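You operate a simulated robot arm through the tools that you are given. There is no shell and no other tool.

The job below is to be done with a simulated robot arm. You get a single attempt, and the scene is never put back.

JOB
Brush the shoe on the bench, then polish its toe cap.
Fine: brush, cloth and tin lid go back; shut the shoe-care box. A coat counts when it lies all over at full strength: go over it till it gets no stronger. What is to be rubbed or washed off counts as gone when no trace of it is left.

Only the result counts: the job must be done as asked and must still hold three seconds after the hand-in. Knocking over, shifting, dropping, spilling or breaking anything else fails it. A push-on lid holds only when it is set on centred and level and pressed home; a screw cap is set on level and turned clockwise until tight. Flat cloth is picked up by pressing the open fingertips on it (5 to 10 N) and closing them slowly along it; thin cloth reads only 2 to 8 mm in the jaws.

ROBOT AND FRAMES
A 7-joint arm with a two-finger parallel gripper, fixed in place. Base frame: the origin is at the foot of the arm, x ahead of it, y to its left, z up. Readings come in m, degrees, newtons and seconds.
With the tool pointing down near the work surface it reaches from about 0.1 to 0.3 m from the base axis. Its first joint turns from -166.0 to 166.0 degrees. Payload 1.57 kg.
The tool frame sits at the grasp point between the pads (the TCP): z along the fingers, y along the line on which they close. The tips reach 0.03 m beyond it. The gripper opens to 0.11 m. The fingers are 0.024 m wide and 0.012 m thick; the gripper's body (0.048 by 0.112 m) begins 0.078 m behind the TCP.
Orientation is that of the tool frame in the base frame, as a unit quaternion [w, x, y, z]. With the fingers straight down and closing along the base's y, the tool's x points along the base's -x, its y along +y and its z along -z.

CONTROLS
- The arm moves only by the tool drive_tool. Its argument "commands" is a list of rows, each a list of 7 numbers: the shift along the tool's x, y, z in m, then the turn, a rotation vector about the tool's x, y, z in degrees, then the closure, from 0 (fully open) to 1 (shut). In form: [[dx, dy, dz, wx, wy, wz, hand], ...]. A call has 1 to 20 rows; each row shifts and turns the commanded pose from where the row before left it, along the tool's axes as they then stand. Each row takes 0.2 s and may step no farther than 0.05 m and 8.6 degrees from the row before; otherwise, or with a gripper value out of range, the whole call is refused. Where a pose cannot be reached the arm comes as near as it can. A force on the tool above 70 N (or 10 N above the force at the start of the call, whichever is more), or a blocked arm, ends the call early, and 0.2 s more pass. Each finger travels about 0.045 m/s and halts on what it meets, pressing with about 30 N; the grip force reading is that of the motor and also rises with nothing between the fingers. The clock runs only during rows and for 0.2 s after the last one: add rows that do not move to give the fingers time. The reply holds the time, the measured pose of the TCP, the force on the tool along the base axes, the opening and the grip force, in the units named above and with some noise, with the torque about the TCP (base axes, N m) and any sound that the robot's microphone picked up.
- Cameras (640 x 400 px; columns grow to the right, rows downward): "scene" is now at [-0.0125, 0.1993, 1.465]; the picture's right is [0.67, -0.74, 0.00], its down [-0.65, -0.58, -0.49] and it looks along [0.36, 0.33, -0.87] (base axes); focal length 309 px, centre (320, 200). "wrist" rides on the gripper at [0.07, 0.016, -0.141] in the tool frame; the picture's right is [-0.23, 0.97, 0.00], its down [-0.86, -0.20, -0.48] and it looks along [-0.47, -0.11, 0.88] (tool axes); focal length 222 px, centre (320, 200). There is no depth. A picture from a camera that has moved, and an enlarged one, comes with that camera's place and axes in the base frame and with its lens.
- capture(camera): a new picture of that camera. It takes no simulated time.
- lift_body(by): slides the trunk up (or, below 0, down) by that many m; the arm and the scene camera ride with it, the base frame stays. It gives what a move gives, with no picture.
- aim_head(pan, tilt): turns the head with the scene camera to pan (to the left, within 155 degrees either way) and tilt (down, from -29 to 69), counted from straight ahead of the robot. It gives what a move gives.
- inspect(camera, box): a new picture of the part [left, top, right, bottom] of that camera's present view, enlarged. It takes no simulated time.
- hand_in(): hands the job in; it is judged then, once.

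Nothing tells you positions but the pictures and the camera data. Unless the task says otherwise, let go and move clear before handing in.

The tools are called after "Request:" by a JSON object that holds its "fn" and its "kwargs". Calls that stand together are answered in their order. drive_tool: Moves the arm, as the interface text tells. Its arguments: {"type":"object","properties":{"commands":{"type":"array","items":{"type":"array","items":{"type":"number"}}}},"required":["commands"]} The other tools are called the same way: lift_body (by) slides the trunk up or down; aim_head (pan, tilt) turns the head that bears the scene camera; capture (camera) takes a picture; inspect (camera, box) takes an enlarged picture of a part of a camera's view; hand_in () hands the job in.

At the start:

```text
t: 0.0
ee_pos: [0.1053, 0.4134, 0.8755]
tool_rot: [0.0, -0.001, 1.0, 0.001]
contact_force: [-0.3, -0.1, 0.4]
ft_torque: [0.01, 0.02, -0.02]
gripper_width: 0.1101
finger_force: 0.2
trunk travel left (down, up): [-0.425, 0.165]
head pan, tilt: [42.0, 60.6]
```

scene: 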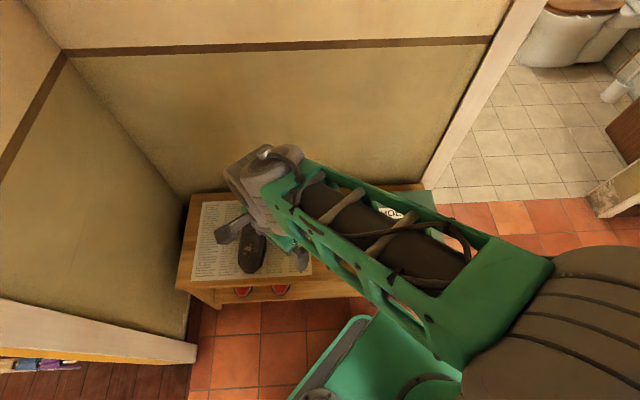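
wrist: 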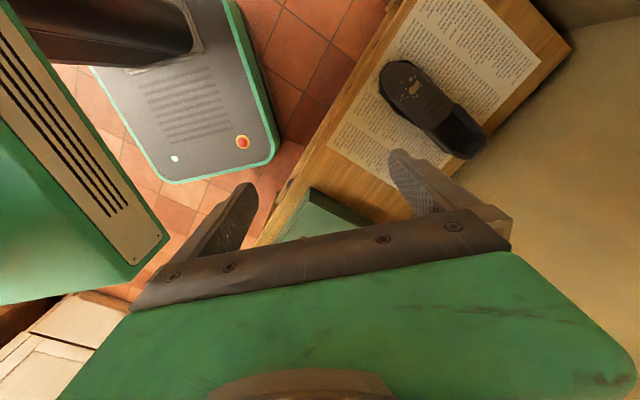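

I see a bench against a wall with a shoe lying on newspaper, and a green shoe-care box partly hidden under the arm. I'll take closer pictures before moving anything.

Request:
{"fn": "inspect", "kwargs": {"camera": "scene", "box": [160, 130, 480, 330]}}

Request:
{"fn": "inspect", "kwargs": {"camera": "wrist", "box": [240, 0, 600, 225]}}

```text
2.00 times, centred on (320, 230) of scene
camera zoom: at [-0.0125, 0.1993, 1.465], right [0.67, -0.74, 0.0], down [-0.65, -0.58, -0.49], along [0.36, 0.33, -0.87], focal length 618 px, centre (320, 140)
```

zoom: 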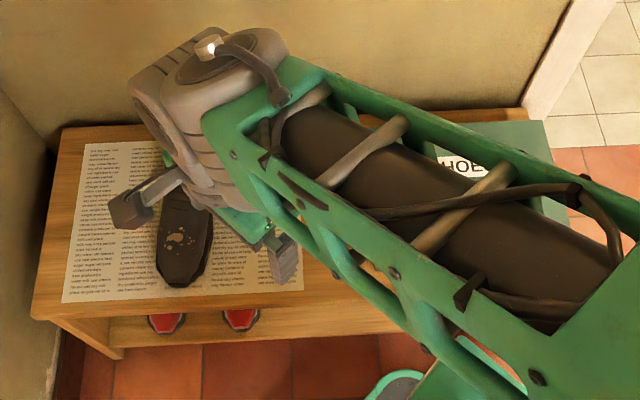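

```text
1.78 times, centred on (420, 112) of wrist
camera zoom: at [0.0362, 0.4293, 1.0179], right [0.23, 0.97, 0.0], down [0.86, -0.2, 0.48], along [0.47, -0.11, -0.88], focal length 395 px, centre (142, 356)
```

zoom: 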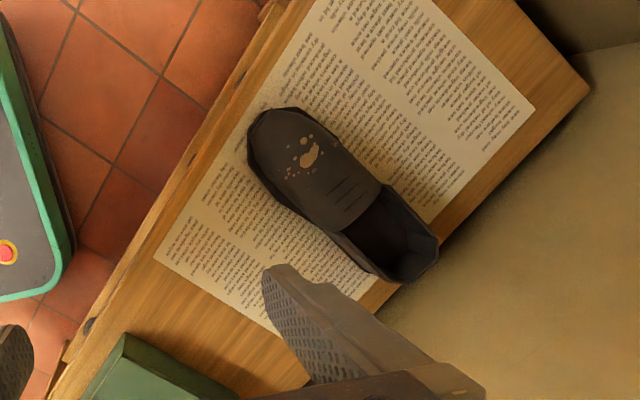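

The paper's corner comes out at about (0.17, 0.41, 0.46), so the bench top is near z = 0.46 and the shoe is around (0.12, 0.63). The arm blocks the view of the box, so I'll swing it clockwise, staying high, and look again.

Request:
{"fn": "drive_tool", "kwargs": {"commands": [[-0.04, -0.0123, 0, 0, 0, 5.625, 0], [-0.04, -0.0123, 0, 0, 0, 5.625, 0], [-0.04, -0.0123, 0, 0, 0, 5.625, 0], [-0.04, -0.0123, 0, 0, 0, 5.625, 0], [-0.04, -0.0123, 0, 0, 0, 5.625, 0], [-0.04, -0.0123, 0, 0, 0, 5.625, 0], [-0.04, -0.0123, 0, 0, 0, 5.625, 0], [-0.04, -0.0123, 0, 0, 0, 5.625, 0]]}}

Request:
{"fn": "capture", "kwargs": {"camera": "scene"}}

Request:
{"fn": "capture", "kwargs": {"camera": "wrist"}}

```text
t: 1.8
ee_pos: [0.3672, 0.2179, 0.875]
tool_rot: [0.0, 0.382, 0.924, 0.0]
contact_force: [-0.2, -1.2, 0.5]
ft_torque: [-0.01, -0.02, 0.01]
gripper_width: 0.1099
finger_force: 0.0
trunk travel left (down, up): [-0.425, 0.165]
head pan, tilt: [42.0, 60.6]
```

```text
taken
camera scene: at [-0.0124, 0.1992, 1.465], right [0.67, -0.74, 0.0], down [-0.65, -0.58, -0.49], along [0.36, 0.33, -0.87], focal length 309 px, centre (320, 200)
```

scene: 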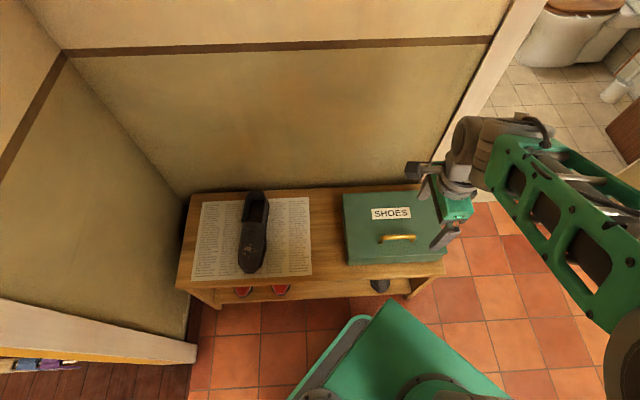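

```text
taken
camera wrist: at [0.3293, 0.2789, 1.0168], right [0.85, 0.53, 0.0], down [0.46, -0.75, 0.48], along [0.25, -0.41, -0.88], focal length 222 px, centre (320, 200)
```

wrist: 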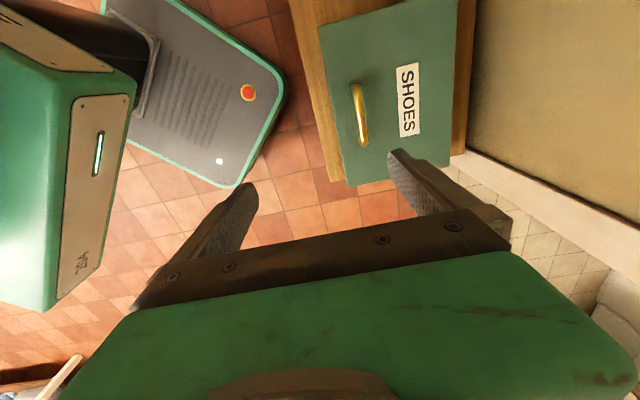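

Now the whole bench shows: the shoe on the newspaper at the left, and a closed green box marked SHOES with a brass handle at the right. I'll enlarge both.

Request:
{"fn": "inspect", "kwargs": {"camera": "scene", "box": [320, 170, 460, 300]}}

Request:
{"fn": "inspect", "kwargs": {"camera": "scene", "box": [170, 170, 330, 310]}}

Request:
{"fn": "inspect", "kwargs": {"camera": "wrist", "box": [280, 0, 500, 200]}}

```text
3.08 times, centred on (390, 235) of scene
camera zoom: at [-0.0124, 0.1992, 1.465], right [0.67, -0.74, 0.0], down [-0.65, -0.58, -0.49], along [0.36, 0.33, -0.87], focal length 950 px, centre (105, 92)
```

zoom: 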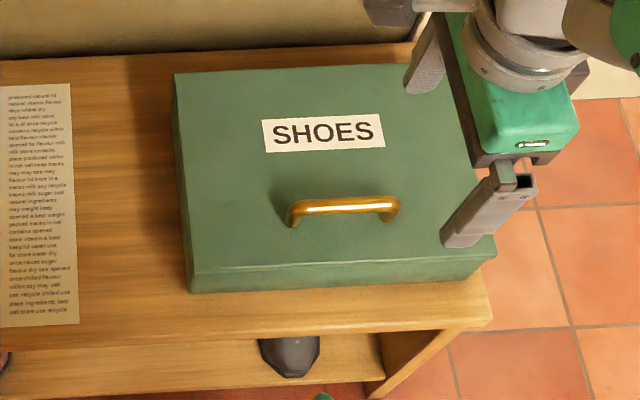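

```text
2.86 times, centred on (250, 240) of scene
camera zoom: at [-0.0124, 0.1992, 1.465], right [0.67, -0.74, 0.0], down [-0.65, -0.58, -0.49], along [0.36, 0.33, -0.87], focal length 882 px, centre (520, 86)
```

zoom: 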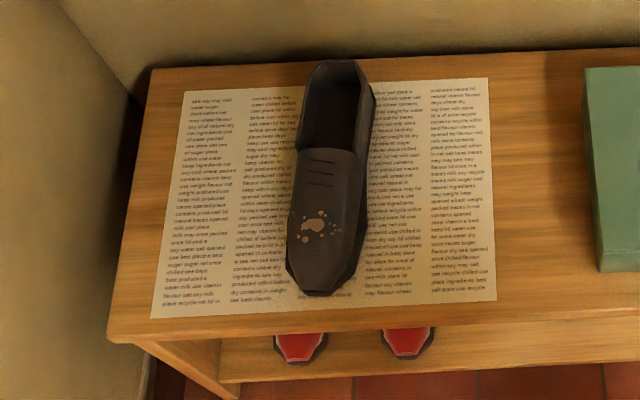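

```text
2.00 times, centred on (390, 100) of wrist
camera zoom: at [0.3293, 0.2789, 1.0168], right [0.85, 0.53, 0.0], down [0.46, -0.75, 0.48], along [0.25, -0.41, -0.88], focal length 444 px, centre (180, 400)
```

zoom: 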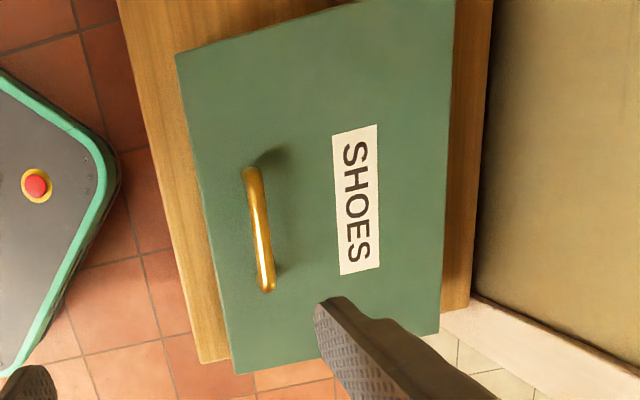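

The box lid top is near z ≈ 0.527, with its front edge running from (0.286, 0.343) to (0.507, 0.121). The handle is centred at about (0.43, 0.27), and the bench is yawed -45°. I'll lower the trunk partway so the arm can reach the bench, then look again.

Request:
{"fn": "lift_body", "kwargs": {"by": -0.2}}

Request:
{"fn": "capture", "kwargs": {"camera": "scene"}}

Request:
{"fn": "capture", "kwargs": {"camera": "wrist"}}

```text
t: 4.0
ee_pos: [0.3665, 0.219, 0.6753]
tool_rot: [0.001, 0.382, 0.924, 0.0]
contact_force: [0.0, -0.3, 0.3]
ft_torque: [-0.01, 0.0, -0.02]
gripper_width: 0.11
finger_force: 0.0
trunk travel left (down, up): [-0.225, 0.365]
head pan, tilt: [42.0, 60.6]
```

```text
taken
camera scene: at [-0.0125, 0.1992, 1.265], right [0.67, -0.74, 0.0], down [-0.65, -0.58, -0.49], along [0.36, 0.33, -0.87], focal length 309 px, centre (320, 200)
```

scene: 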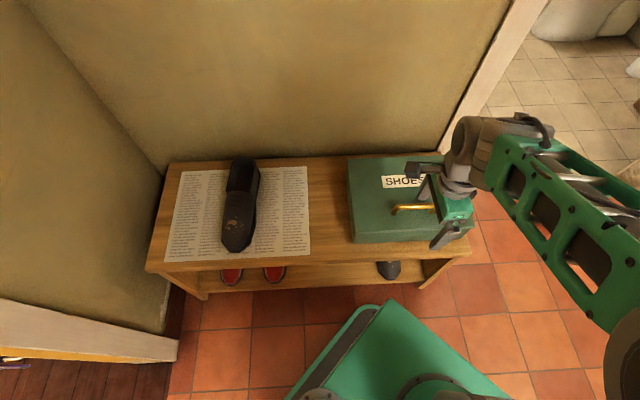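

```text
taken
camera wrist: at [0.329, 0.2794, 0.8169], right [0.85, 0.53, 0.0], down [0.46, -0.74, 0.48], along [0.25, -0.41, -0.88], focal length 222 px, centre (320, 200)
```

wrist: 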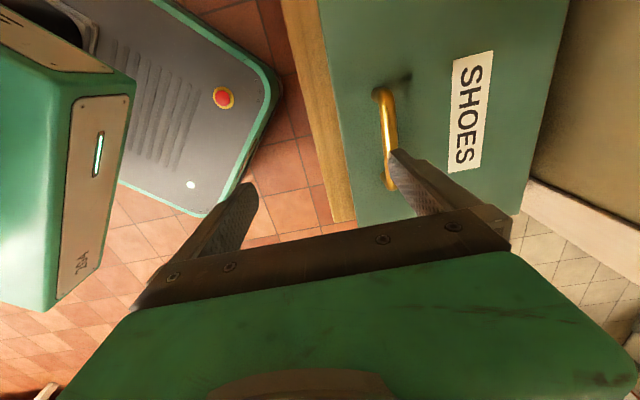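

The handle bar centre triangulates to about (0.429, 0.266, 0.553), running along the bench. Next I'll look for the lid seam and hinge, then move the open gripper above the handle.

Request:
{"fn": "inspect", "kwargs": {"camera": "scene", "box": [330, 140, 490, 260]}}

Request:
{"fn": "inspect", "kwargs": {"camera": "wrist", "box": [290, 0, 580, 230]}}

Request:
{"fn": "inspect", "kwargs": {"camera": "scene", "box": [180, 140, 310, 270]}}

```text
3.33 times, centred on (410, 200) of scene
camera zoom: at [-0.0125, 0.1992, 1.265], right [0.67, -0.74, 0.0], down [-0.65, -0.58, -0.49], along [0.36, 0.33, -0.87], focal length 1030 px, centre (20, 200)
```

zoom: 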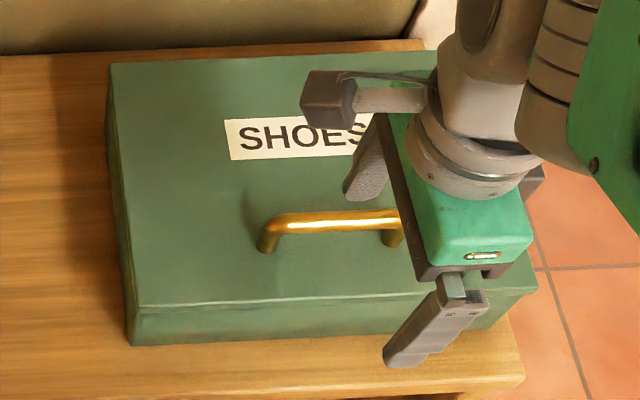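

```text
1.74 times, centred on (435, 115) of wrist
camera zoom: at [0.329, 0.2794, 0.8169], right [0.85, 0.53, 0.0], down [0.46, -0.74, 0.48], along [0.25, -0.41, -0.88], focal length 386 px, centre (120, 348)
```

zoom: 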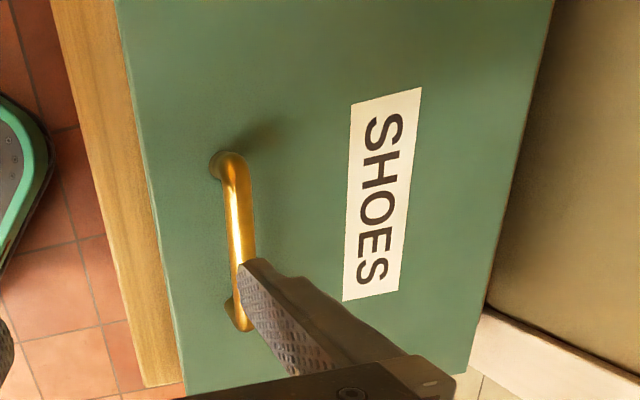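

```text
3.08 times, centred on (245, 205) of scene
camera zoom: at [-0.0125, 0.1992, 1.265], right [0.67, -0.74, 0.0], down [-0.65, -0.58, -0.49], along [0.36, 0.33, -0.87], focal length 950 px, centre (551, 185)
```

zoom: 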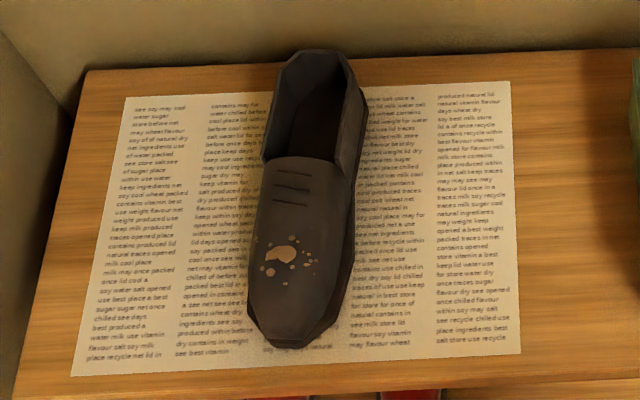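

The lid is a flat green top with a brass D-handle near its front edge, most likely hinged at the back. The gripper already closes along the front-back direction, so I'll centre it over the bar and lower it.

Request:
{"fn": "drive_tool", "kwargs": {"commands": [[-0.0056, 0.0386, 0, 0, 0, 0, 0], [-0.0056, 0.0386, 0, 0, 0, 0, 0], [0, 0, 0, 0, 0, 0, 0], [0, 0, 0.03, 0, 0, 0, 0], [0, 0, 0.03, 0, 0, 0, 0], [0, 0, 0, 0, 0, 0, 0]]}}

Request:
{"fn": "capture", "kwargs": {"camera": "scene"}}

Request:
{"fn": "capture", "kwargs": {"camera": "wrist"}}

```text
t: 5.4
ee_pos: [0.4316, 0.2671, 0.6131]
tool_rot: [0.0, 0.383, 0.924, 0.0]
contact_force: [0.4, 0.2, 1.2]
ft_torque: [0.01, 0.0, 0.0]
gripper_width: 0.11
finger_force: 0.0
trunk travel left (down, up): [-0.225, 0.365]
head pan, tilt: [42.0, 60.6]
```

```text
taken
camera scene: at [-0.0124, 0.1992, 1.265], right [0.67, -0.74, 0.0], down [-0.65, -0.58, -0.49], along [0.36, 0.33, -0.87], focal length 309 px, centre (320, 200)
```

scene: 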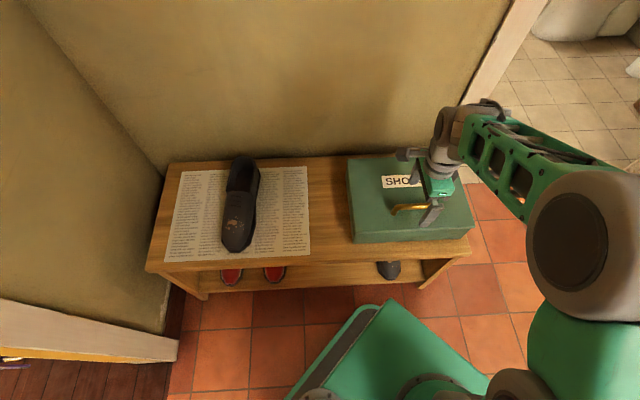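

```text
taken
camera wrist: at [0.3943, 0.3278, 0.7564], right [0.85, 0.53, 0.0], down [0.46, -0.74, 0.48], along [0.25, -0.41, -0.88], focal length 222 px, centre (320, 200)
```

wrist: 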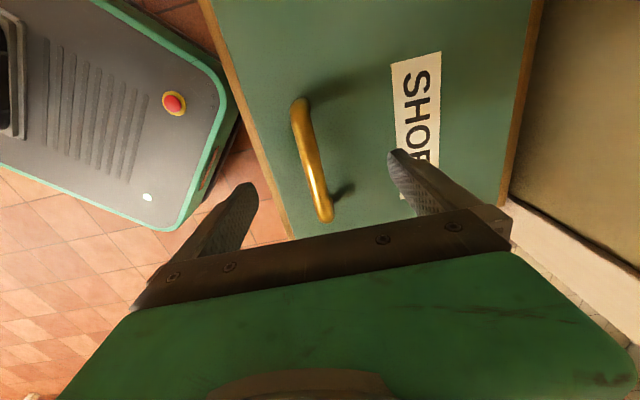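

The gripper straddles the bar within a few millimetres. I'll go down the last 5 cm and close slowly on it.

Request:
{"fn": "drive_tool", "kwargs": {"commands": [[0, -0.003, 0.025, 0, 0, 0, 0], [0, 0, 0.022, 0, 0, 0, 0], [0, 0, 0, 0, 0, 0, 0.3], [0, 0, 0, 0, 0, 0, 0.6], [0, 0, 0, 0, 0, 0, 0.8], [0, 0, 0, 0, 0, 0, 0.9], [0, 0, 0, 0, 0, 0, 1], [0, 0, 0, 0, 0, 0, 1], [0, 0, 0, 0, 0, 0, 1]]}}

Request:
{"fn": "capture", "kwargs": {"camera": "wrist"}}

```text
t: 7.5
ee_pos: [0.4279, 0.2625, 0.5718]
tool_rot: [0.0, 0.382, 0.924, 0.002]
contact_force: [-4.3, -5.0, 24.7]
ft_torque: [-0.33, 0.46, 0.06]
gripper_width: 0.0279
finger_force: 6.7
trunk travel left (down, up): [-0.225, 0.365]
head pan, tilt: [42.0, 60.6]
stopped in row 9: the force on the tool passed its limit at 120 N (the readings are from after the stop); the commanded pose is now the measured one
```

```text
taken
camera wrist: at [0.3901, 0.3227, 0.7132], right [0.85, 0.53, 0.0], down [0.46, -0.75, 0.48], along [0.25, -0.41, -0.88], focal length 222 px, centre (320, 200)
```

wrist: 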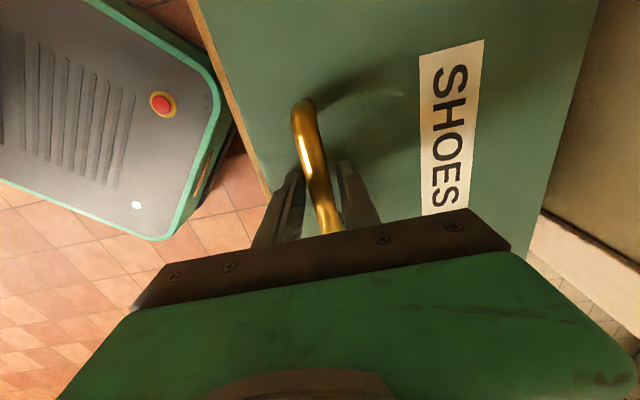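

The call stopped on a force spike with the fingertips probably pressing on the lid; about 25 N upward remains. I'll rise 1 cm to relieve it before closing further.

Request:
{"fn": "drive_tool", "kwargs": {"commands": [[0, 0, -0.006, 0, 0, 0, 0.7], [0, 0, 0, 0, 0, 0, 0.7]]}}

Request:
{"fn": "inspect", "kwargs": {"camera": "wrist", "box": [220, 80, 480, 250]}}

Request:
{"fn": "inspect", "kwargs": {"camera": "scene", "box": [340, 140, 480, 260]}}

```text
t: 8.1
ee_pos: [0.4276, 0.262, 0.5745]
tool_rot: [0.0, 0.381, 0.924, -0.001]
contact_force: [0.0, 0.5, -0.4]
ft_torque: [0.02, 0.03, -0.01]
gripper_width: 0.0331
finger_force: 0.0
trunk travel left (down, up): [-0.225, 0.365]
head pan, tilt: [42.0, 60.6]
```

```text
2.35 times, centred on (350, 165) of wrist
camera zoom: at [0.3897, 0.3225, 0.7157], right [0.85, 0.53, 0.0], down [0.47, -0.74, 0.48], along [0.25, -0.41, -0.88], focal length 523 px, centre (249, 282)
```

zoom: 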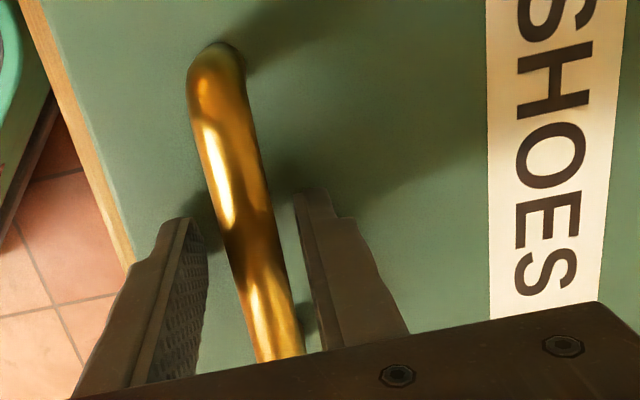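

```text
3.33 times, centred on (410, 200) of scene
camera zoom: at [-0.0124, 0.1992, 1.2648], right [0.67, -0.74, 0.0], down [-0.65, -0.58, -0.49], along [0.36, 0.33, -0.87], focal length 1030 px, centre (20, 200)
```

zoom: 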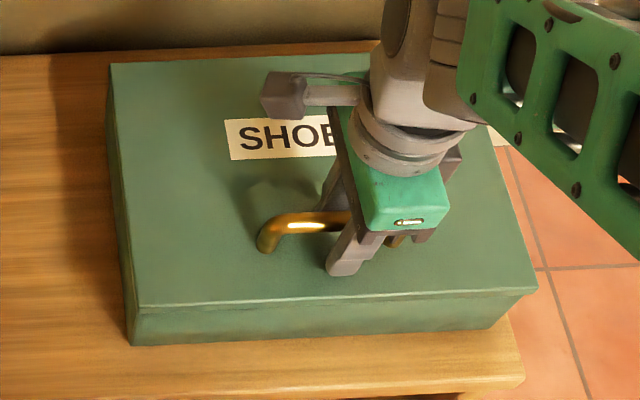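

The tool is free now at z = 0.5745 with the bar between the fingers. I'll close gently here.

Request:
{"fn": "drive_tool", "kwargs": {"commands": [[0, 0, 0, 0, 0, 0, 0.78], [0, 0, 0, 0, 0, 0, 0.84], [0, 0, 0, 0, 0, 0, 0.88], [0, 0, 0, 0, 0, 0, 0.9]]}}

Request:
{"fn": "inspect", "kwargs": {"camera": "wrist", "box": [220, 80, 480, 250]}}

```text
t: 9.1
ee_pos: [0.4278, 0.2636, 0.5742]
tool_rot: [0.0, 0.382, 0.924, -0.001]
contact_force: [6.6, 6.2, -2.0]
ft_torque: [-0.1, -0.05, -0.05]
gripper_width: 0.0187
finger_force: 4.1
trunk travel left (down, up): [-0.225, 0.365]
head pan, tilt: [42.0, 60.6]
```

```text
2.35 times, centred on (350, 165) of wrist
camera zoom: at [0.3905, 0.3233, 0.7166], right [0.85, 0.53, 0.0], down [0.46, -0.74, 0.48], along [0.25, -0.41, -0.88], focal length 523 px, centre (249, 282)
```

zoom: 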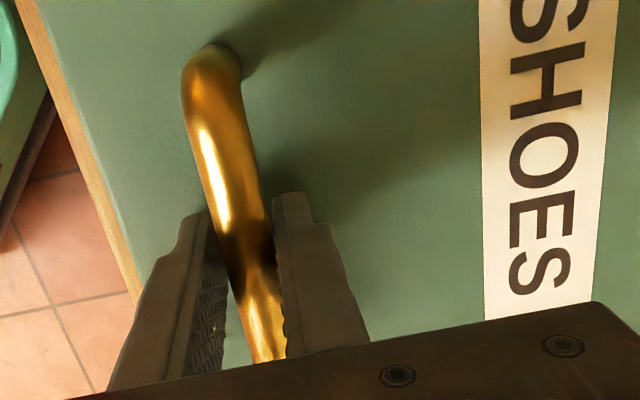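

The rear finger is touching first and pushing the tool back by about 9 N, so the bar is some 3 mm farther back. I'll shift that way and finish closing.

Request:
{"fn": "drive_tool", "kwargs": {"commands": [[0, 0.003, 0, 0, 0, 0, 0.9], [0, 0, 0, 0, 0, 0, 0.92], [0, 0, 0, 0, 0, 0, 0.95], [0, 0, 0, 0, 0, 0, 1], [0, 0, 0, 0, 0, 0, 1]]}}

Request:
{"fn": "inspect", "kwargs": {"camera": "wrist", "box": [220, 80, 480, 250]}}

```text
t: 10.3
ee_pos: [0.4291, 0.2636, 0.5747]
tool_rot: [-0.001, 0.383, 0.924, -0.002]
contact_force: [-1.8, -4.7, 1.9]
ft_torque: [-0.08, -0.03, -0.03]
gripper_width: 0.0159
finger_force: 30.8
trunk travel left (down, up): [-0.225, 0.365]
head pan, tilt: [42.0, 60.6]
```

```text
2.35 times, centred on (350, 165) of wrist
camera zoom: at [0.3919, 0.3246, 0.7165], right [0.85, 0.53, 0.0], down [0.46, -0.74, 0.48], along [0.25, -0.41, -0.88], focal length 523 px, centre (249, 282)
```

zoom: 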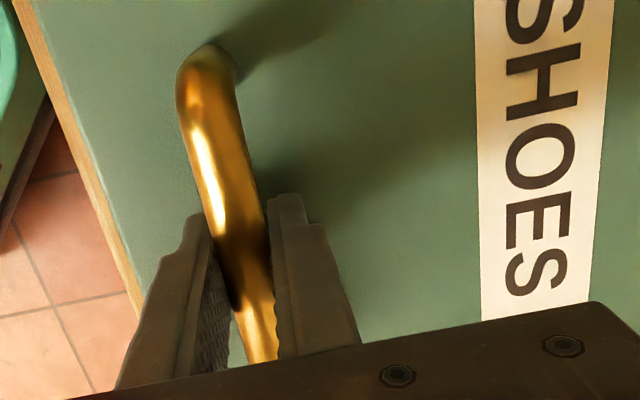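

The bar is gripped at 30 N with a 16 mm opening. I'll lift along a gentle arc about a presumed rear hinge, about 10° in small steps, and see how the lid behaves.

Request:
{"fn": "drive_tool", "kwargs": {"commands": [[0, 0.0017, -0.0066, 2, 0, 0, 1], [0, 0.0017, -0.0066, 2, 0, 0, 1], [0, 0.0017, -0.0066, 2, 0, 0, 1], [0, 0.0017, -0.0066, 2, 0, 0, 1], [0, 0.0017, -0.0066, 2, 0, 0, 1]]}}

Request:
{"fn": "capture", "kwargs": {"camera": "scene"}}

Request:
{"fn": "capture", "kwargs": {"camera": "wrist"}}

```text
t: 11.5
ee_pos: [0.4393, 0.2709, 0.6066]
tool_rot: [-0.034, 0.381, 0.92, -0.082]
contact_force: [-12.4, -1.5, 2.0]
ft_torque: [0.12, -0.01, -0.18]
gripper_width: 0.0157
finger_force: 31.5
trunk travel left (down, up): [-0.225, 0.365]
head pan, tilt: [42.0, 60.6]
```

```text
taken
camera scene: at [-0.0134, 0.199, 1.265], right [0.67, -0.74, 0.0], down [-0.65, -0.58, -0.49], along [0.37, 0.33, -0.87], focal length 309 px, centre (320, 200)
```

scene: 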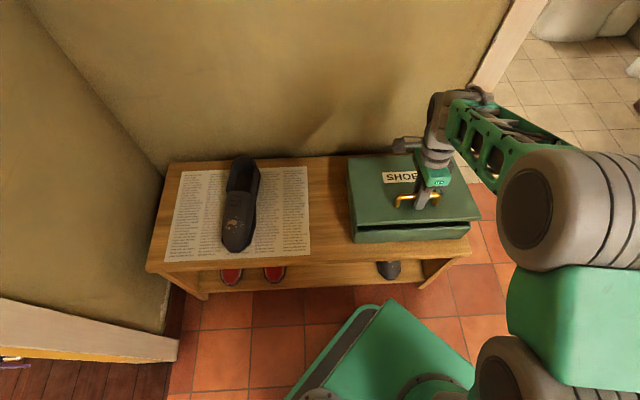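

```text
taken
camera wrist: at [0.4168, 0.3497, 0.7438], right [0.84, 0.52, -0.17], down [0.53, -0.68, 0.51], along [0.15, -0.51, -0.85], focal length 222 px, centre (320, 200)
```

wrist: 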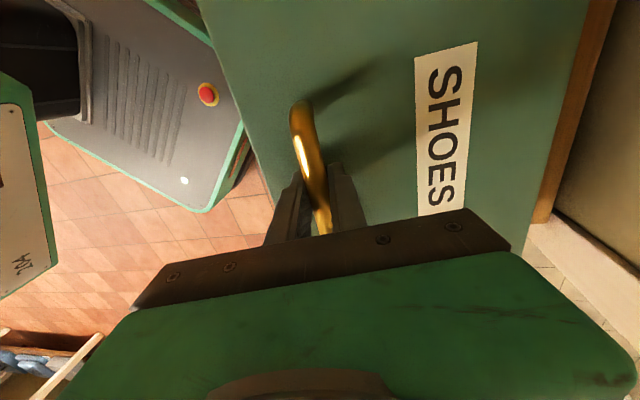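

It's hinged: the lid's front edge has risen. I'll check the side view for the lid thickness and hinge height.

Request:
{"fn": "inspect", "kwargs": {"camera": "scene", "box": [340, 130, 490, 250]}}

```text
3.33 times, centred on (415, 190) of scene
camera zoom: at [-0.0134, 0.199, 1.265], right [0.67, -0.74, 0.0], down [-0.65, -0.58, -0.49], along [0.37, 0.33, -0.87], focal length 1030 px, centre (3, 233)
```

zoom: 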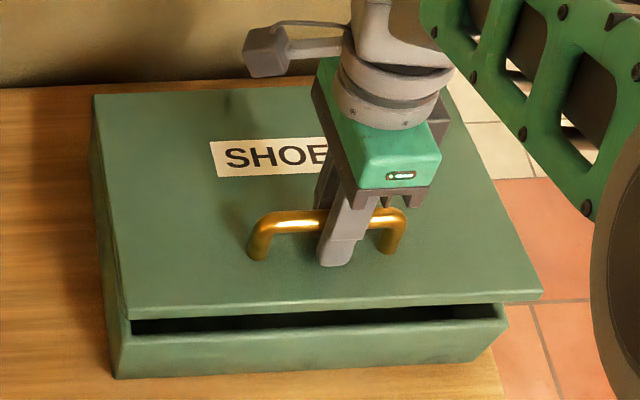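

The lid is a thin plate hinged at the rear top edge. To see whether it stays where it's put, I'll lower it to about 4° and loosen the fingers slightly around the bar.

Request:
{"fn": "drive_tool", "kwargs": {"commands": [[0, -0.0017, 0.0066, -2, 0, 0, 1], [0, -0.0017, 0.0066, -2, 0, 0, 1], [0, -0.0017, 0.0066, -2, 0, 0, 1], [0, 0, 0, 0, 0, 0, 0.9], [0, 0, 0, 0, 0, 0, 0.8], [0, 0, 0, 0, 0, 0, 0.75], [0, 0, 0, 0, 0, 0, 0.7]]}}

Request:
{"fn": "inspect", "kwargs": {"camera": "scene", "box": [340, 130, 490, 250]}}

```text
t: 13.1
ee_pos: [0.4323, 0.2648, 0.5894]
tool_rot: [-0.014, 0.383, 0.923, -0.033]
contact_force: [-1.1, -0.4, 0.2]
ft_torque: [-0.01, -0.01, 0.02]
gripper_width: 0.0328
finger_force: 0.0
trunk travel left (down, up): [-0.225, 0.365]
head pan, tilt: [42.0, 60.6]
```

```text
3.33 times, centred on (415, 190) of scene
camera zoom: at [-0.0124, 0.1992, 1.265], right [0.67, -0.74, 0.0], down [-0.65, -0.58, -0.49], along [0.36, 0.33, -0.87], focal length 1030 px, centre (3, 233)
```

zoom: 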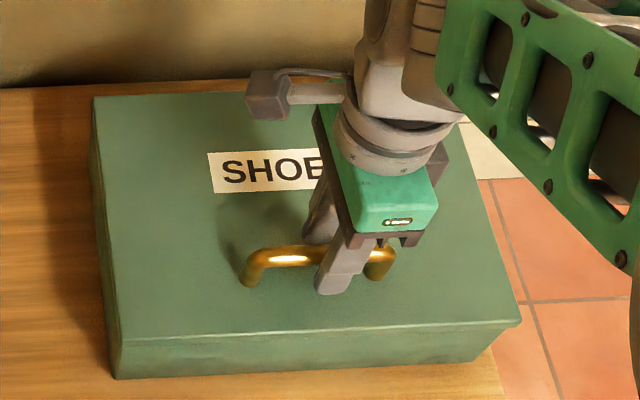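

The lid fell shut by itself, so it has to go past vertical and lean back. Before choosing a grip I'll check how far back the arm reaches at that height. I'll back off upward, tilt a little and move toward the wall in free air.

Request:
{"fn": "drive_tool", "kwargs": {"commands": [[0, 0, -0.04, 0, 0, 0, 0.7], [0, 0, -0.05, 0, 0, 0, 0.7], [0, 0, -0.05, -4.5, 0, 0, 0.7], [0, 0, 0, -4.5, 0, 0, 0.7], [0, 0.04, 0, 0, 0, 0, 0.7], [0, 0.04, 0, 0, 0, 0, 0.7], [0, 0.04, 0, 0, 0, 0, 0.7], [0, 0.04, 0, 0, 0, 0, 0.7], [0, 0, 0, 0, 0, 0, 0.7]]}}

Request:
{"fn": "capture", "kwargs": {"camera": "scene"}}

Request:
{"fn": "capture", "kwargs": {"camera": "wrist"}}

```text
t: 15.1
ee_pos: [0.5518, 0.3854, 0.7396]
tool_rot: [0.016, 0.382, 0.923, 0.04]
contact_force: [-0.1, 0.0, 0.4]
ft_torque: [0.02, -0.01, 0.03]
gripper_width: 0.033
finger_force: 0.1
trunk travel left (down, up): [-0.225, 0.365]
head pan, tilt: [42.0, 60.6]
```

```text
taken
camera scene: at [-0.0123, 0.1994, 1.2649], right [0.67, -0.74, 0.0], down [-0.65, -0.58, -0.49], along [0.36, 0.33, -0.87], focal length 309 px, centre (320, 200)
```

scene: 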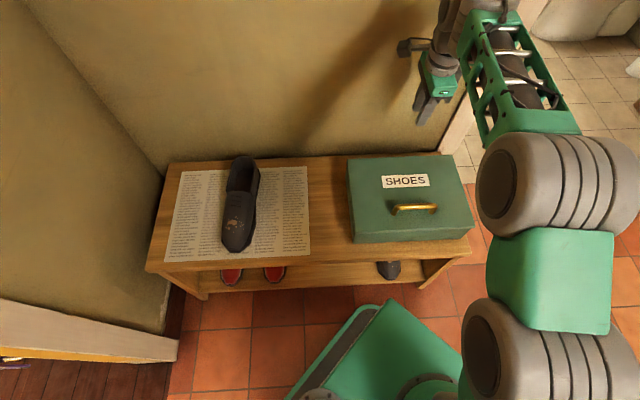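

```text
taken
camera wrist: at [0.506, 0.4371, 0.883], right [0.85, 0.53, 0.08], down [0.44, -0.77, 0.46], along [0.31, -0.35, -0.88], focal length 222 px, centre (320, 200)
```

wrist: 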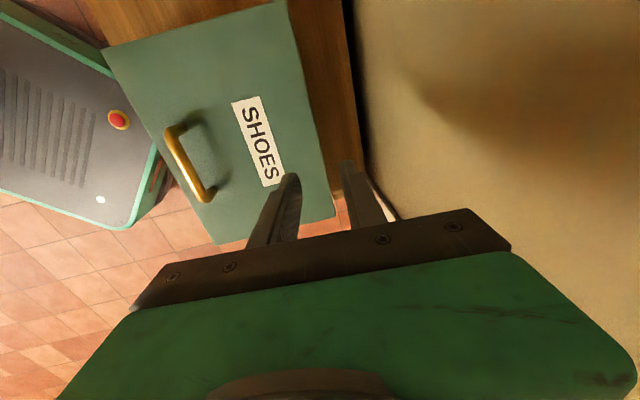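

The arm reaches well over the box here, so reach at the open-lid position is fine. The lid spans about 0.44–0.67 front to back, with the wall around 0.76–0.77. I'll zoom on the handle to get its height for a tilted grip from the front.

Request:
{"fn": "inspect", "kwargs": {"camera": "scene", "box": [370, 165, 450, 225]}}

Request:
{"fn": "inspect", "kwargs": {"camera": "wrist", "box": [80, 0, 400, 250]}}

```text
6.67 times, centred on (410, 195) of scene
camera zoom: at [-0.0123, 0.1994, 1.2649], right [0.67, -0.74, 0.0], down [-0.65, -0.58, -0.49], along [0.36, 0.33, -0.87], focal length 2059 px, centre (-280, 233)
```

zoom: 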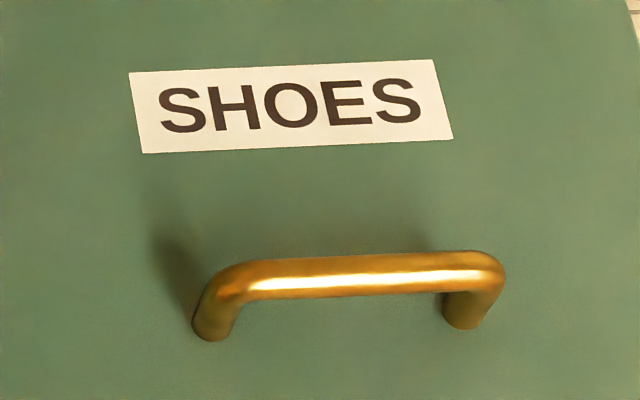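

```text
1.60 times, centred on (240, 125) of wrist
camera zoom: at [0.506, 0.4371, 0.883], right [0.85, 0.53, 0.08], down [0.44, -0.77, 0.46], along [0.31, -0.35, -0.88], focal length 355 px, centre (448, 320)
```

zoom: 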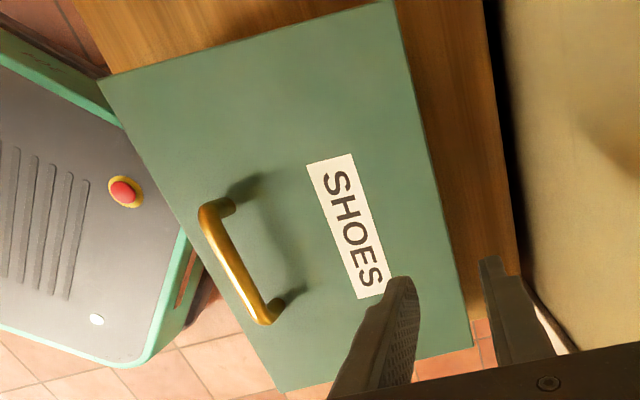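

The bar centre is near z ≈ 0.572 and the lid near 0.53–0.535. I'll back the hand toward the robot, tilt it 45° so the fingers point forward and down, and hold short of the bar.

Request:
{"fn": "drive_tool", "kwargs": {"commands": [[0, -0.045, 0, 0, 0, 0, 0.7], [0, -0.045, 0, 0, 0, 0, 0.7], [0, -0.045, 0, 0, 0, 0, 0.7], [0, -0.045, 0, 0, 0, 0, 0.7], [0, -0.045, 0, 0, 0, 0, 0.7], [0, 0, 0, -8, 0, 0, 0.7], [0, 0, 0, -8, 0, 0, 0.7], [0, 0, 0, -8, 0, 0, 0.7], [0, 0, 0, -8, 0, 0, 0.7], [0, 0, 0, -8, 0, 0, 0.7], [0, 0, 0, 0, 0, 0, 0.7]]}}

Request:
{"fn": "capture", "kwargs": {"camera": "scene"}}

Request:
{"fn": "capture", "kwargs": {"camera": "wrist"}}

```text
t: 17.5
ee_pos: [0.3943, 0.2272, 0.7223]
tool_rot: [0.146, 0.353, 0.854, 0.353]
contact_force: [-0.3, 0.5, -0.3]
ft_torque: [-0.03, -0.04, -0.02]
gripper_width: 0.0332
finger_force: 0.1
trunk travel left (down, up): [-0.225, 0.365]
head pan, tilt: [42.0, 60.6]
```

```text
taken
camera scene: at [-0.0125, 0.1992, 1.265], right [0.67, -0.74, 0.0], down [-0.65, -0.58, -0.49], along [0.36, 0.33, -0.87], focal length 309 px, centre (320, 200)
```

scene: 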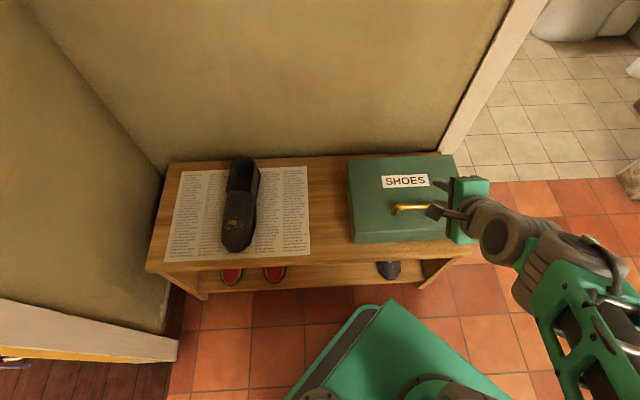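

```text
taken
camera wrist: at [0.2818, 0.2139, 0.8344], right [0.65, 0.33, 0.69], down [0.27, -0.94, 0.2], along [0.71, 0.06, -0.7], focal length 222 px, centre (320, 200)
```

wrist: 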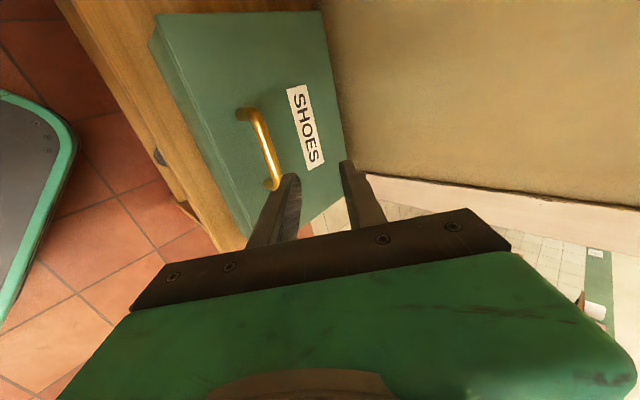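

The tool is tilted as planned. I'll move down to the pre-grasp point and advance along the finger axis around the bar, keeping a partial opening.

Request:
{"fn": "drive_tool", "kwargs": {"commands": [[0, -0.0353, 0.0335, 0, 0, 0, 0.7], [0, -0.0353, 0.0335, 0, 0, 0, 0.7], [0, 0, 0.02, 0, 0, 0, 0.7], [0, 0, 0, 0, 0, 0, 0.7]]}}

Request:
{"fn": "inspect", "kwargs": {"camera": "scene", "box": [350, 150, 490, 255]}}

Request:
{"fn": "inspect", "kwargs": {"camera": "wrist", "box": [200, 80, 460, 250]}}

```text
t: 18.5
ee_pos: [0.4004, 0.2379, 0.6123]
tool_rot: [0.147, 0.354, 0.854, 0.353]
contact_force: [-0.2, -1.6, -0.8]
ft_torque: [0.0, 0.04, -0.04]
gripper_width: 0.0333
finger_force: 0.0
trunk travel left (down, up): [-0.225, 0.365]
head pan, tilt: [42.0, 60.6]
```

```text
3.81 times, centred on (420, 202) of scene
camera zoom: at [-0.0125, 0.1992, 1.265], right [0.67, -0.74, 0.0], down [-0.65, -0.58, -0.49], along [0.36, 0.33, -0.87], focal length 1177 px, centre (-61, 190)
```

zoom: 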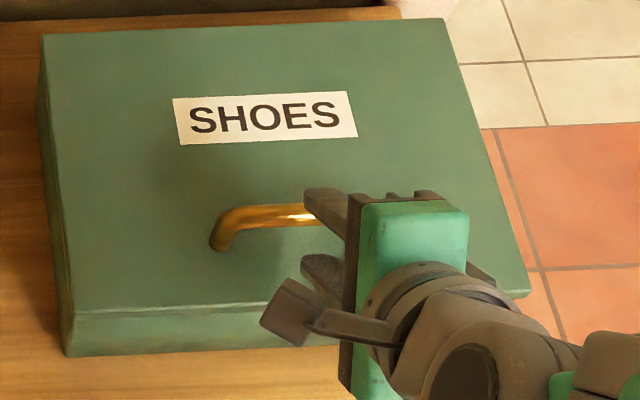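

```text
2.35 times, centred on (330, 165) of wrist
camera zoom: at [0.2883, 0.2249, 0.7244], right [0.65, 0.33, 0.69], down [0.27, -0.94, 0.2], along [0.71, 0.05, -0.7], focal length 523 px, centre (296, 282)
```

zoom: 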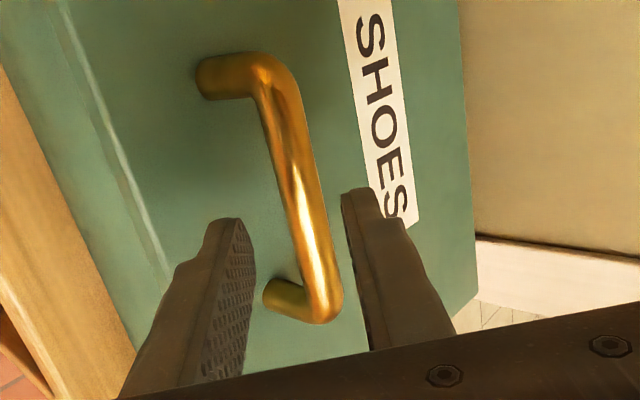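

The open fingers line up on both sides of the bar. I'll advance 3.5 cm and close slowly.

Request:
{"fn": "drive_tool", "kwargs": {"commands": [[0, 0, 0.018, 0, 0, 0, 0.7], [0, 0, 0.018, 0, 0, 0, 0.7], [0, 0, 0, 0, 0, 0, 0.7], [0, 0, 0, 0, 0, 0, 0.78], [0, 0, 0, 0, 0, 0, 0.83], [0, 0, 0, 0, 0, 0, 0.87]]}}

Request:
{"fn": "inspect", "kwargs": {"camera": "wrist", "box": [200, 80, 460, 250]}}

```text
t: 19.9
ee_pos: [0.4195, 0.2569, 0.5869]
tool_rot: [0.146, 0.353, 0.854, 0.354]
contact_force: [4.5, 4.0, 3.6]
ft_torque: [0.07, -0.01, 0.05]
gripper_width: 0.0203
finger_force: 3.7
trunk travel left (down, up): [-0.225, 0.365]
head pan, tilt: [42.0, 60.6]
```

```text
2.35 times, centred on (330, 165) of wrist
camera zoom: at [0.3068, 0.2437, 0.6982], right [0.65, 0.33, 0.69], down [0.27, -0.94, 0.2], along [0.71, 0.06, -0.7], focal length 523 px, centre (296, 282)
```

zoom: 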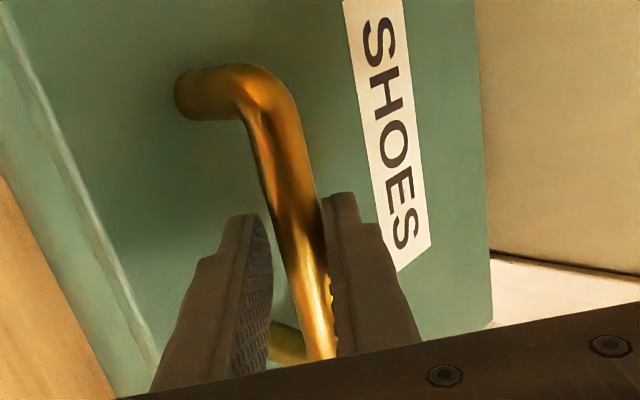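

The upper finger touches first, so I'll shift 3 mm that way and close to full grip.

Request:
{"fn": "drive_tool", "kwargs": {"commands": [[0, 0.003, 0, 0, 0, 0, 0.87], [0, 0, 0, 0, 0, 0, 0.9], [0, 0, 0, 0, 0, 0, 0.94], [0, 0, 0, 0, 0, 0, 1], [0, 0, 0, 0, 0, 0, 1]]}}

Request:
{"fn": "inspect", "kwargs": {"camera": "wrist", "box": [200, 80, 460, 250]}}

Request:
{"fn": "inspect", "kwargs": {"camera": "scene", "box": [350, 150, 490, 255]}}

```text
t: 21.1
ee_pos: [0.4193, 0.2579, 0.5875]
tool_rot: [0.146, 0.353, 0.854, 0.354]
contact_force: [2.8, 6.6, 5.2]
ft_torque: [0.22, -0.01, 0.08]
gripper_width: 0.0158
finger_force: 31.2
trunk travel left (down, up): [-0.225, 0.365]
head pan, tilt: [42.0, 60.6]
```

```text
2.35 times, centred on (330, 165) of wrist
camera zoom: at [0.3086, 0.2443, 0.6999], right [0.65, 0.33, 0.69], down [0.27, -0.94, 0.2], along [0.71, 0.06, -0.7], focal length 523 px, centre (296, 282)
```

zoom: 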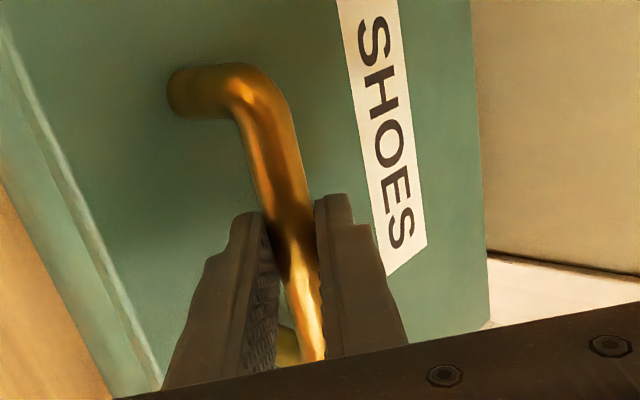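

```text
3.81 times, centred on (420, 202) of scene
camera zoom: at [-0.0126, 0.1995, 1.265], right [0.67, -0.74, 0.0], down [-0.65, -0.58, -0.49], along [0.36, 0.33, -0.87], focal length 1177 px, centre (-61, 190)
```

zoom: 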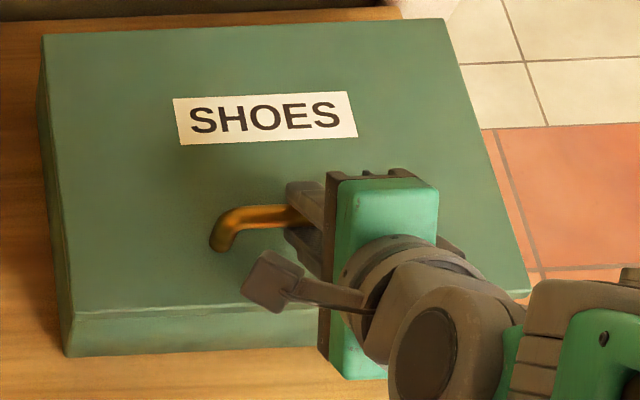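

The bar is held at 31 N. I'll swing the lid up along its hinge arc in 6° steps, easing the tool toward vertical, first to about 48°.

Request:
{"fn": "drive_tool", "kwargs": {"commands": [[0, 0.018, -0.009, 2.5, 0, 0, 1], [0, 0.0185, -0.0079, 2.5, 0, 0, 1], [0, 0.0189, -0.0068, 2.5, 0, 0, 1], [0, 0.0193, -0.0057, 2.5, 0, 0, 1], [0, 0.0196, -0.0045, 2.5, 0, 0, 1], [0, 0.0199, -0.0033, 2.5, 0, 0, 1], [0, 0.02, -0.0022, 2.5, 0, 0, 1], [0, 0.0201, -0.001, 2.5, 0, 0, 1], [0, 0, 0, 0, 0, 0, 1]]}}

Request:
{"fn": "capture", "kwargs": {"camera": "scene"}}

Request:
{"fn": "capture", "kwargs": {"camera": "wrist"}}

```text
t: 23.1
ee_pos: [0.4921, 0.3275, 0.7102]
tool_rot: [0.082, 0.373, 0.902, 0.199]
contact_force: [-16.4, 11.6, 5.5]
ft_torque: [0.37, 0.22, 0.07]
gripper_width: 0.0157
finger_force: 31.6
trunk travel left (down, up): [-0.225, 0.365]
head pan, tilt: [42.0, 60.6]
```

```text
taken
camera scene: at [-0.0139, 0.2, 1.2649], right [0.67, -0.74, 0.0], down [-0.65, -0.58, -0.49], along [0.37, 0.33, -0.87], focal length 309 px, centre (320, 200)
```

scene: 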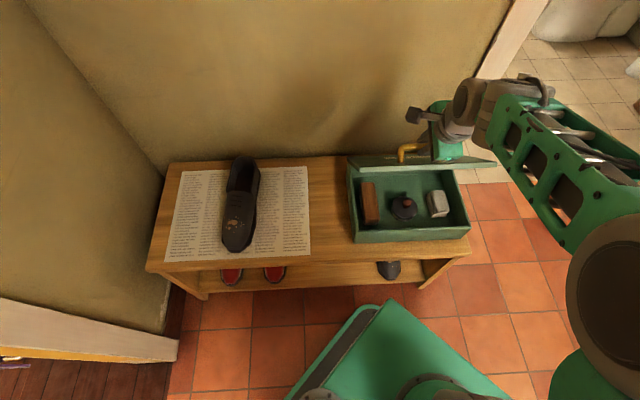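

```text
taken
camera wrist: at [0.4116, 0.3438, 0.8462], right [0.78, 0.47, 0.41], down [0.34, -0.87, 0.35], along [0.52, -0.14, -0.84], focal length 222 px, centre (320, 200)
```

wrist: 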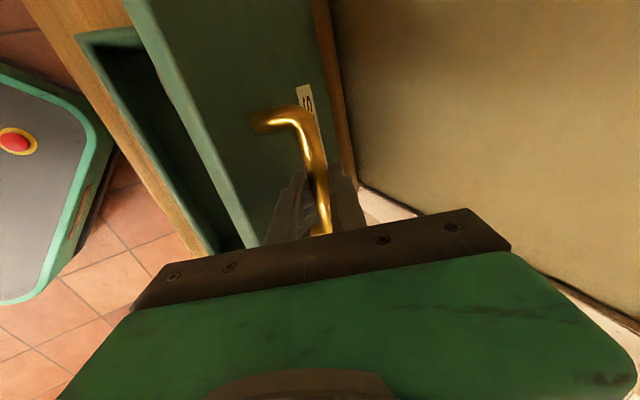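

The lid is up about 48° and I can see the contents: a wooden brush at the left, a round tin with a knobbed lid in the middle, and a folded pale cloth at the right. A 20 N sideways load has built up along the bench, so I'll correct a few millimetres while swinging on.

Request:
{"fn": "drive_tool", "kwargs": {"commands": [[0.0015, 0.0201, 0.0002, 2.5, 0, 0, 1], [0.0015, 0.0201, 0.0014, 2.5, 0, 0, 1], [0, 0.02, 0.0026, 2.5, 0, 0, 1], [0, 0.0198, 0.0037, 2.5, 0, 0, 1], [0, 0, 0, 0, 0, 0, 1]]}}

Request:
{"fn": "capture", "kwargs": {"camera": "scene"}}

Request:
{"fn": "capture", "kwargs": {"camera": "wrist"}}

```text
t: 24.3
ee_pos: [0.5456, 0.381, 0.7308]
tool_rot: [0.05, 0.381, 0.915, 0.121]
contact_force: [17.5, -19.3, 5.3]
ft_torque: [-0.25, -0.28, 0.15]
gripper_width: 0.0153
finger_force: 31.2
trunk travel left (down, up): [-0.225, 0.365]
head pan, tilt: [42.0, 60.6]
```

```text
taken
camera scene: at [-0.0105, 0.1977, 1.2653], right [0.67, -0.75, 0.0], down [-0.65, -0.58, -0.49], along [0.37, 0.33, -0.87], focal length 309 px, centre (320, 200)
```

scene: 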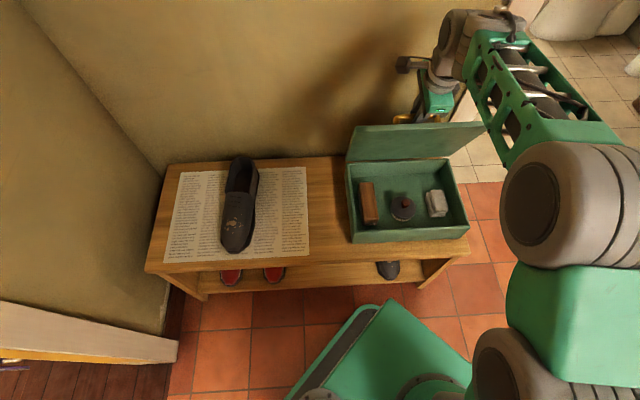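

```text
taken
camera wrist: at [0.4815, 0.416, 0.8731], right [0.83, 0.5, 0.25], down [0.38, -0.83, 0.41], along [0.41, -0.24, -0.88], focal length 222 px, centre (320, 200)
```

wrist: 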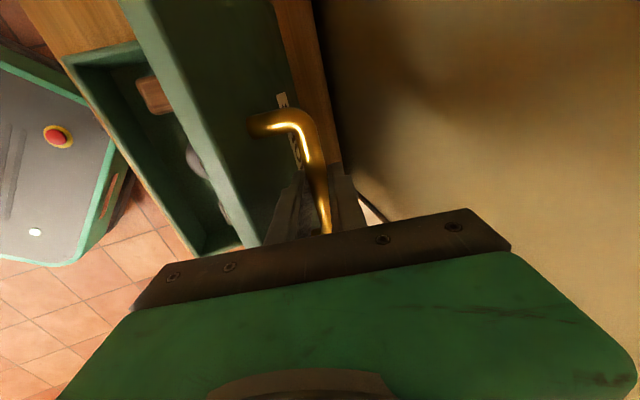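

At about 72° the sideways load has reversed to 26 N, so I overcorrected; I'll undo about half. Then I'll swing on to about 90°.

Request:
{"fn": "drive_tool", "kwargs": {"commands": [[-0.0017, 0.0195, 0.0049, 2.5, 0, 0, 1], [0, 0.0192, 0.0061, 2.5, 0, 0, 1], [0, 0, 0, 0, 0, 0, 1]]}}

Request:
{"fn": "capture", "kwargs": {"camera": "scene"}}

Request:
{"fn": "capture", "kwargs": {"camera": "wrist"}}

```text
t: 25.1
ee_pos: [0.5732, 0.411, 0.7311]
tool_rot: [0.034, 0.379, 0.921, 0.081]
contact_force: [4.9, -1.0, 16.3]
ft_torque: [0.56, 0.38, -0.09]
gripper_width: 0.0155
finger_force: 31.5
trunk travel left (down, up): [-0.225, 0.365]
head pan, tilt: [42.0, 60.6]
```

```text
taken
camera scene: at [-0.0137, 0.1983, 1.2653], right [0.67, -0.74, 0.0], down [-0.65, -0.58, -0.49], along [0.36, 0.33, -0.87], focal length 309 px, centre (320, 200)
```

scene: 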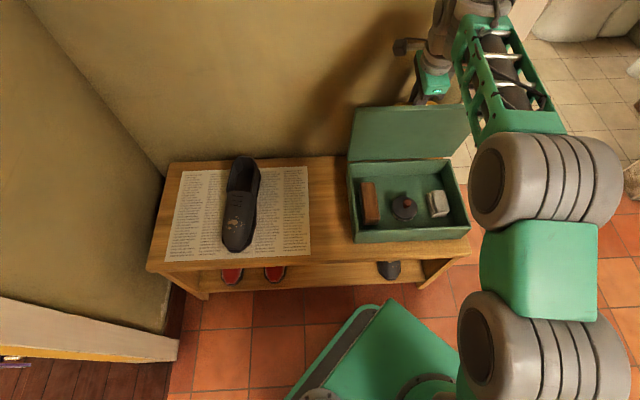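

```text
taken
camera wrist: at [0.5175, 0.4538, 0.873], right [0.84, 0.52, 0.17], down [0.41, -0.8, 0.44], along [0.36, -0.29, -0.88], focal length 222 px, centre (320, 200)
```

wrist: 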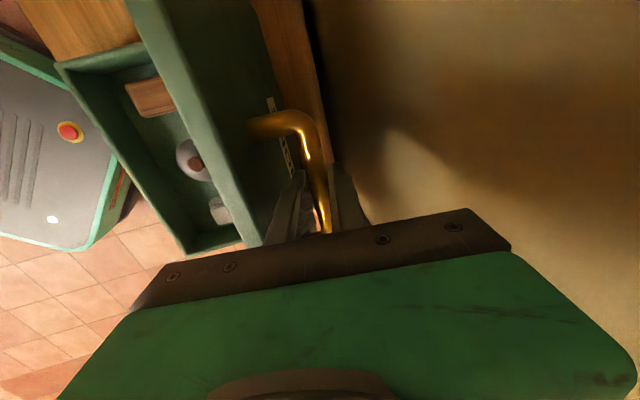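

The lid is at about 84°, close to vertical, with clearance to the wall behind it. I'll carry on past vertical to about 94°.

Request:
{"fn": "drive_tool", "kwargs": {"commands": [[0, 0.0188, 0.0057, 2.5, 0, 0, 1], [0, 0.0093, 0.0035, 1.25, 0, 0, 1], [0, 0.004, 0.002, 0, 0, 0, 1], [0, 0, 0, 0, 0, 0, 1]]}}

Request:
{"fn": "capture", "kwargs": {"camera": "scene"}}

Request:
{"fn": "capture", "kwargs": {"camera": "wrist"}}

```text
t: 26.1
ee_pos: [0.5959, 0.4337, 0.724]
tool_rot: [0.021, 0.382, 0.923, 0.049]
contact_force: [-3.7, 7.6, 10.1]
ft_torque: [0.4, 0.38, -0.01]
gripper_width: 0.0158
finger_force: 31.0
trunk travel left (down, up): [-0.225, 0.365]
head pan, tilt: [42.0, 60.6]
```

```text
taken
camera scene: at [-0.0137, 0.1993, 1.2649], right [0.67, -0.74, 0.0], down [-0.65, -0.58, -0.49], along [0.36, 0.33, -0.87], focal length 309 px, centre (320, 200)
```

scene: 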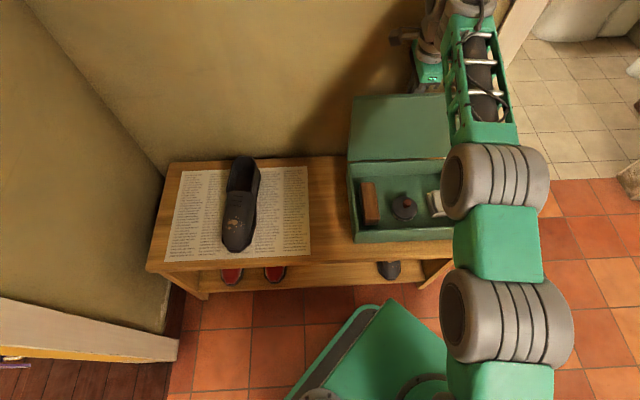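

```text
taken
camera wrist: at [0.5469, 0.4835, 0.8664], right [0.84, 0.53, 0.1], down [0.43, -0.78, 0.46], along [0.32, -0.34, -0.88], focal length 222 px, centre (320, 200)
```

wrist: 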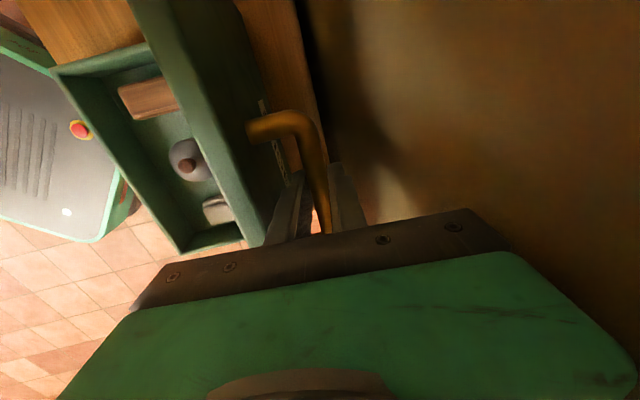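

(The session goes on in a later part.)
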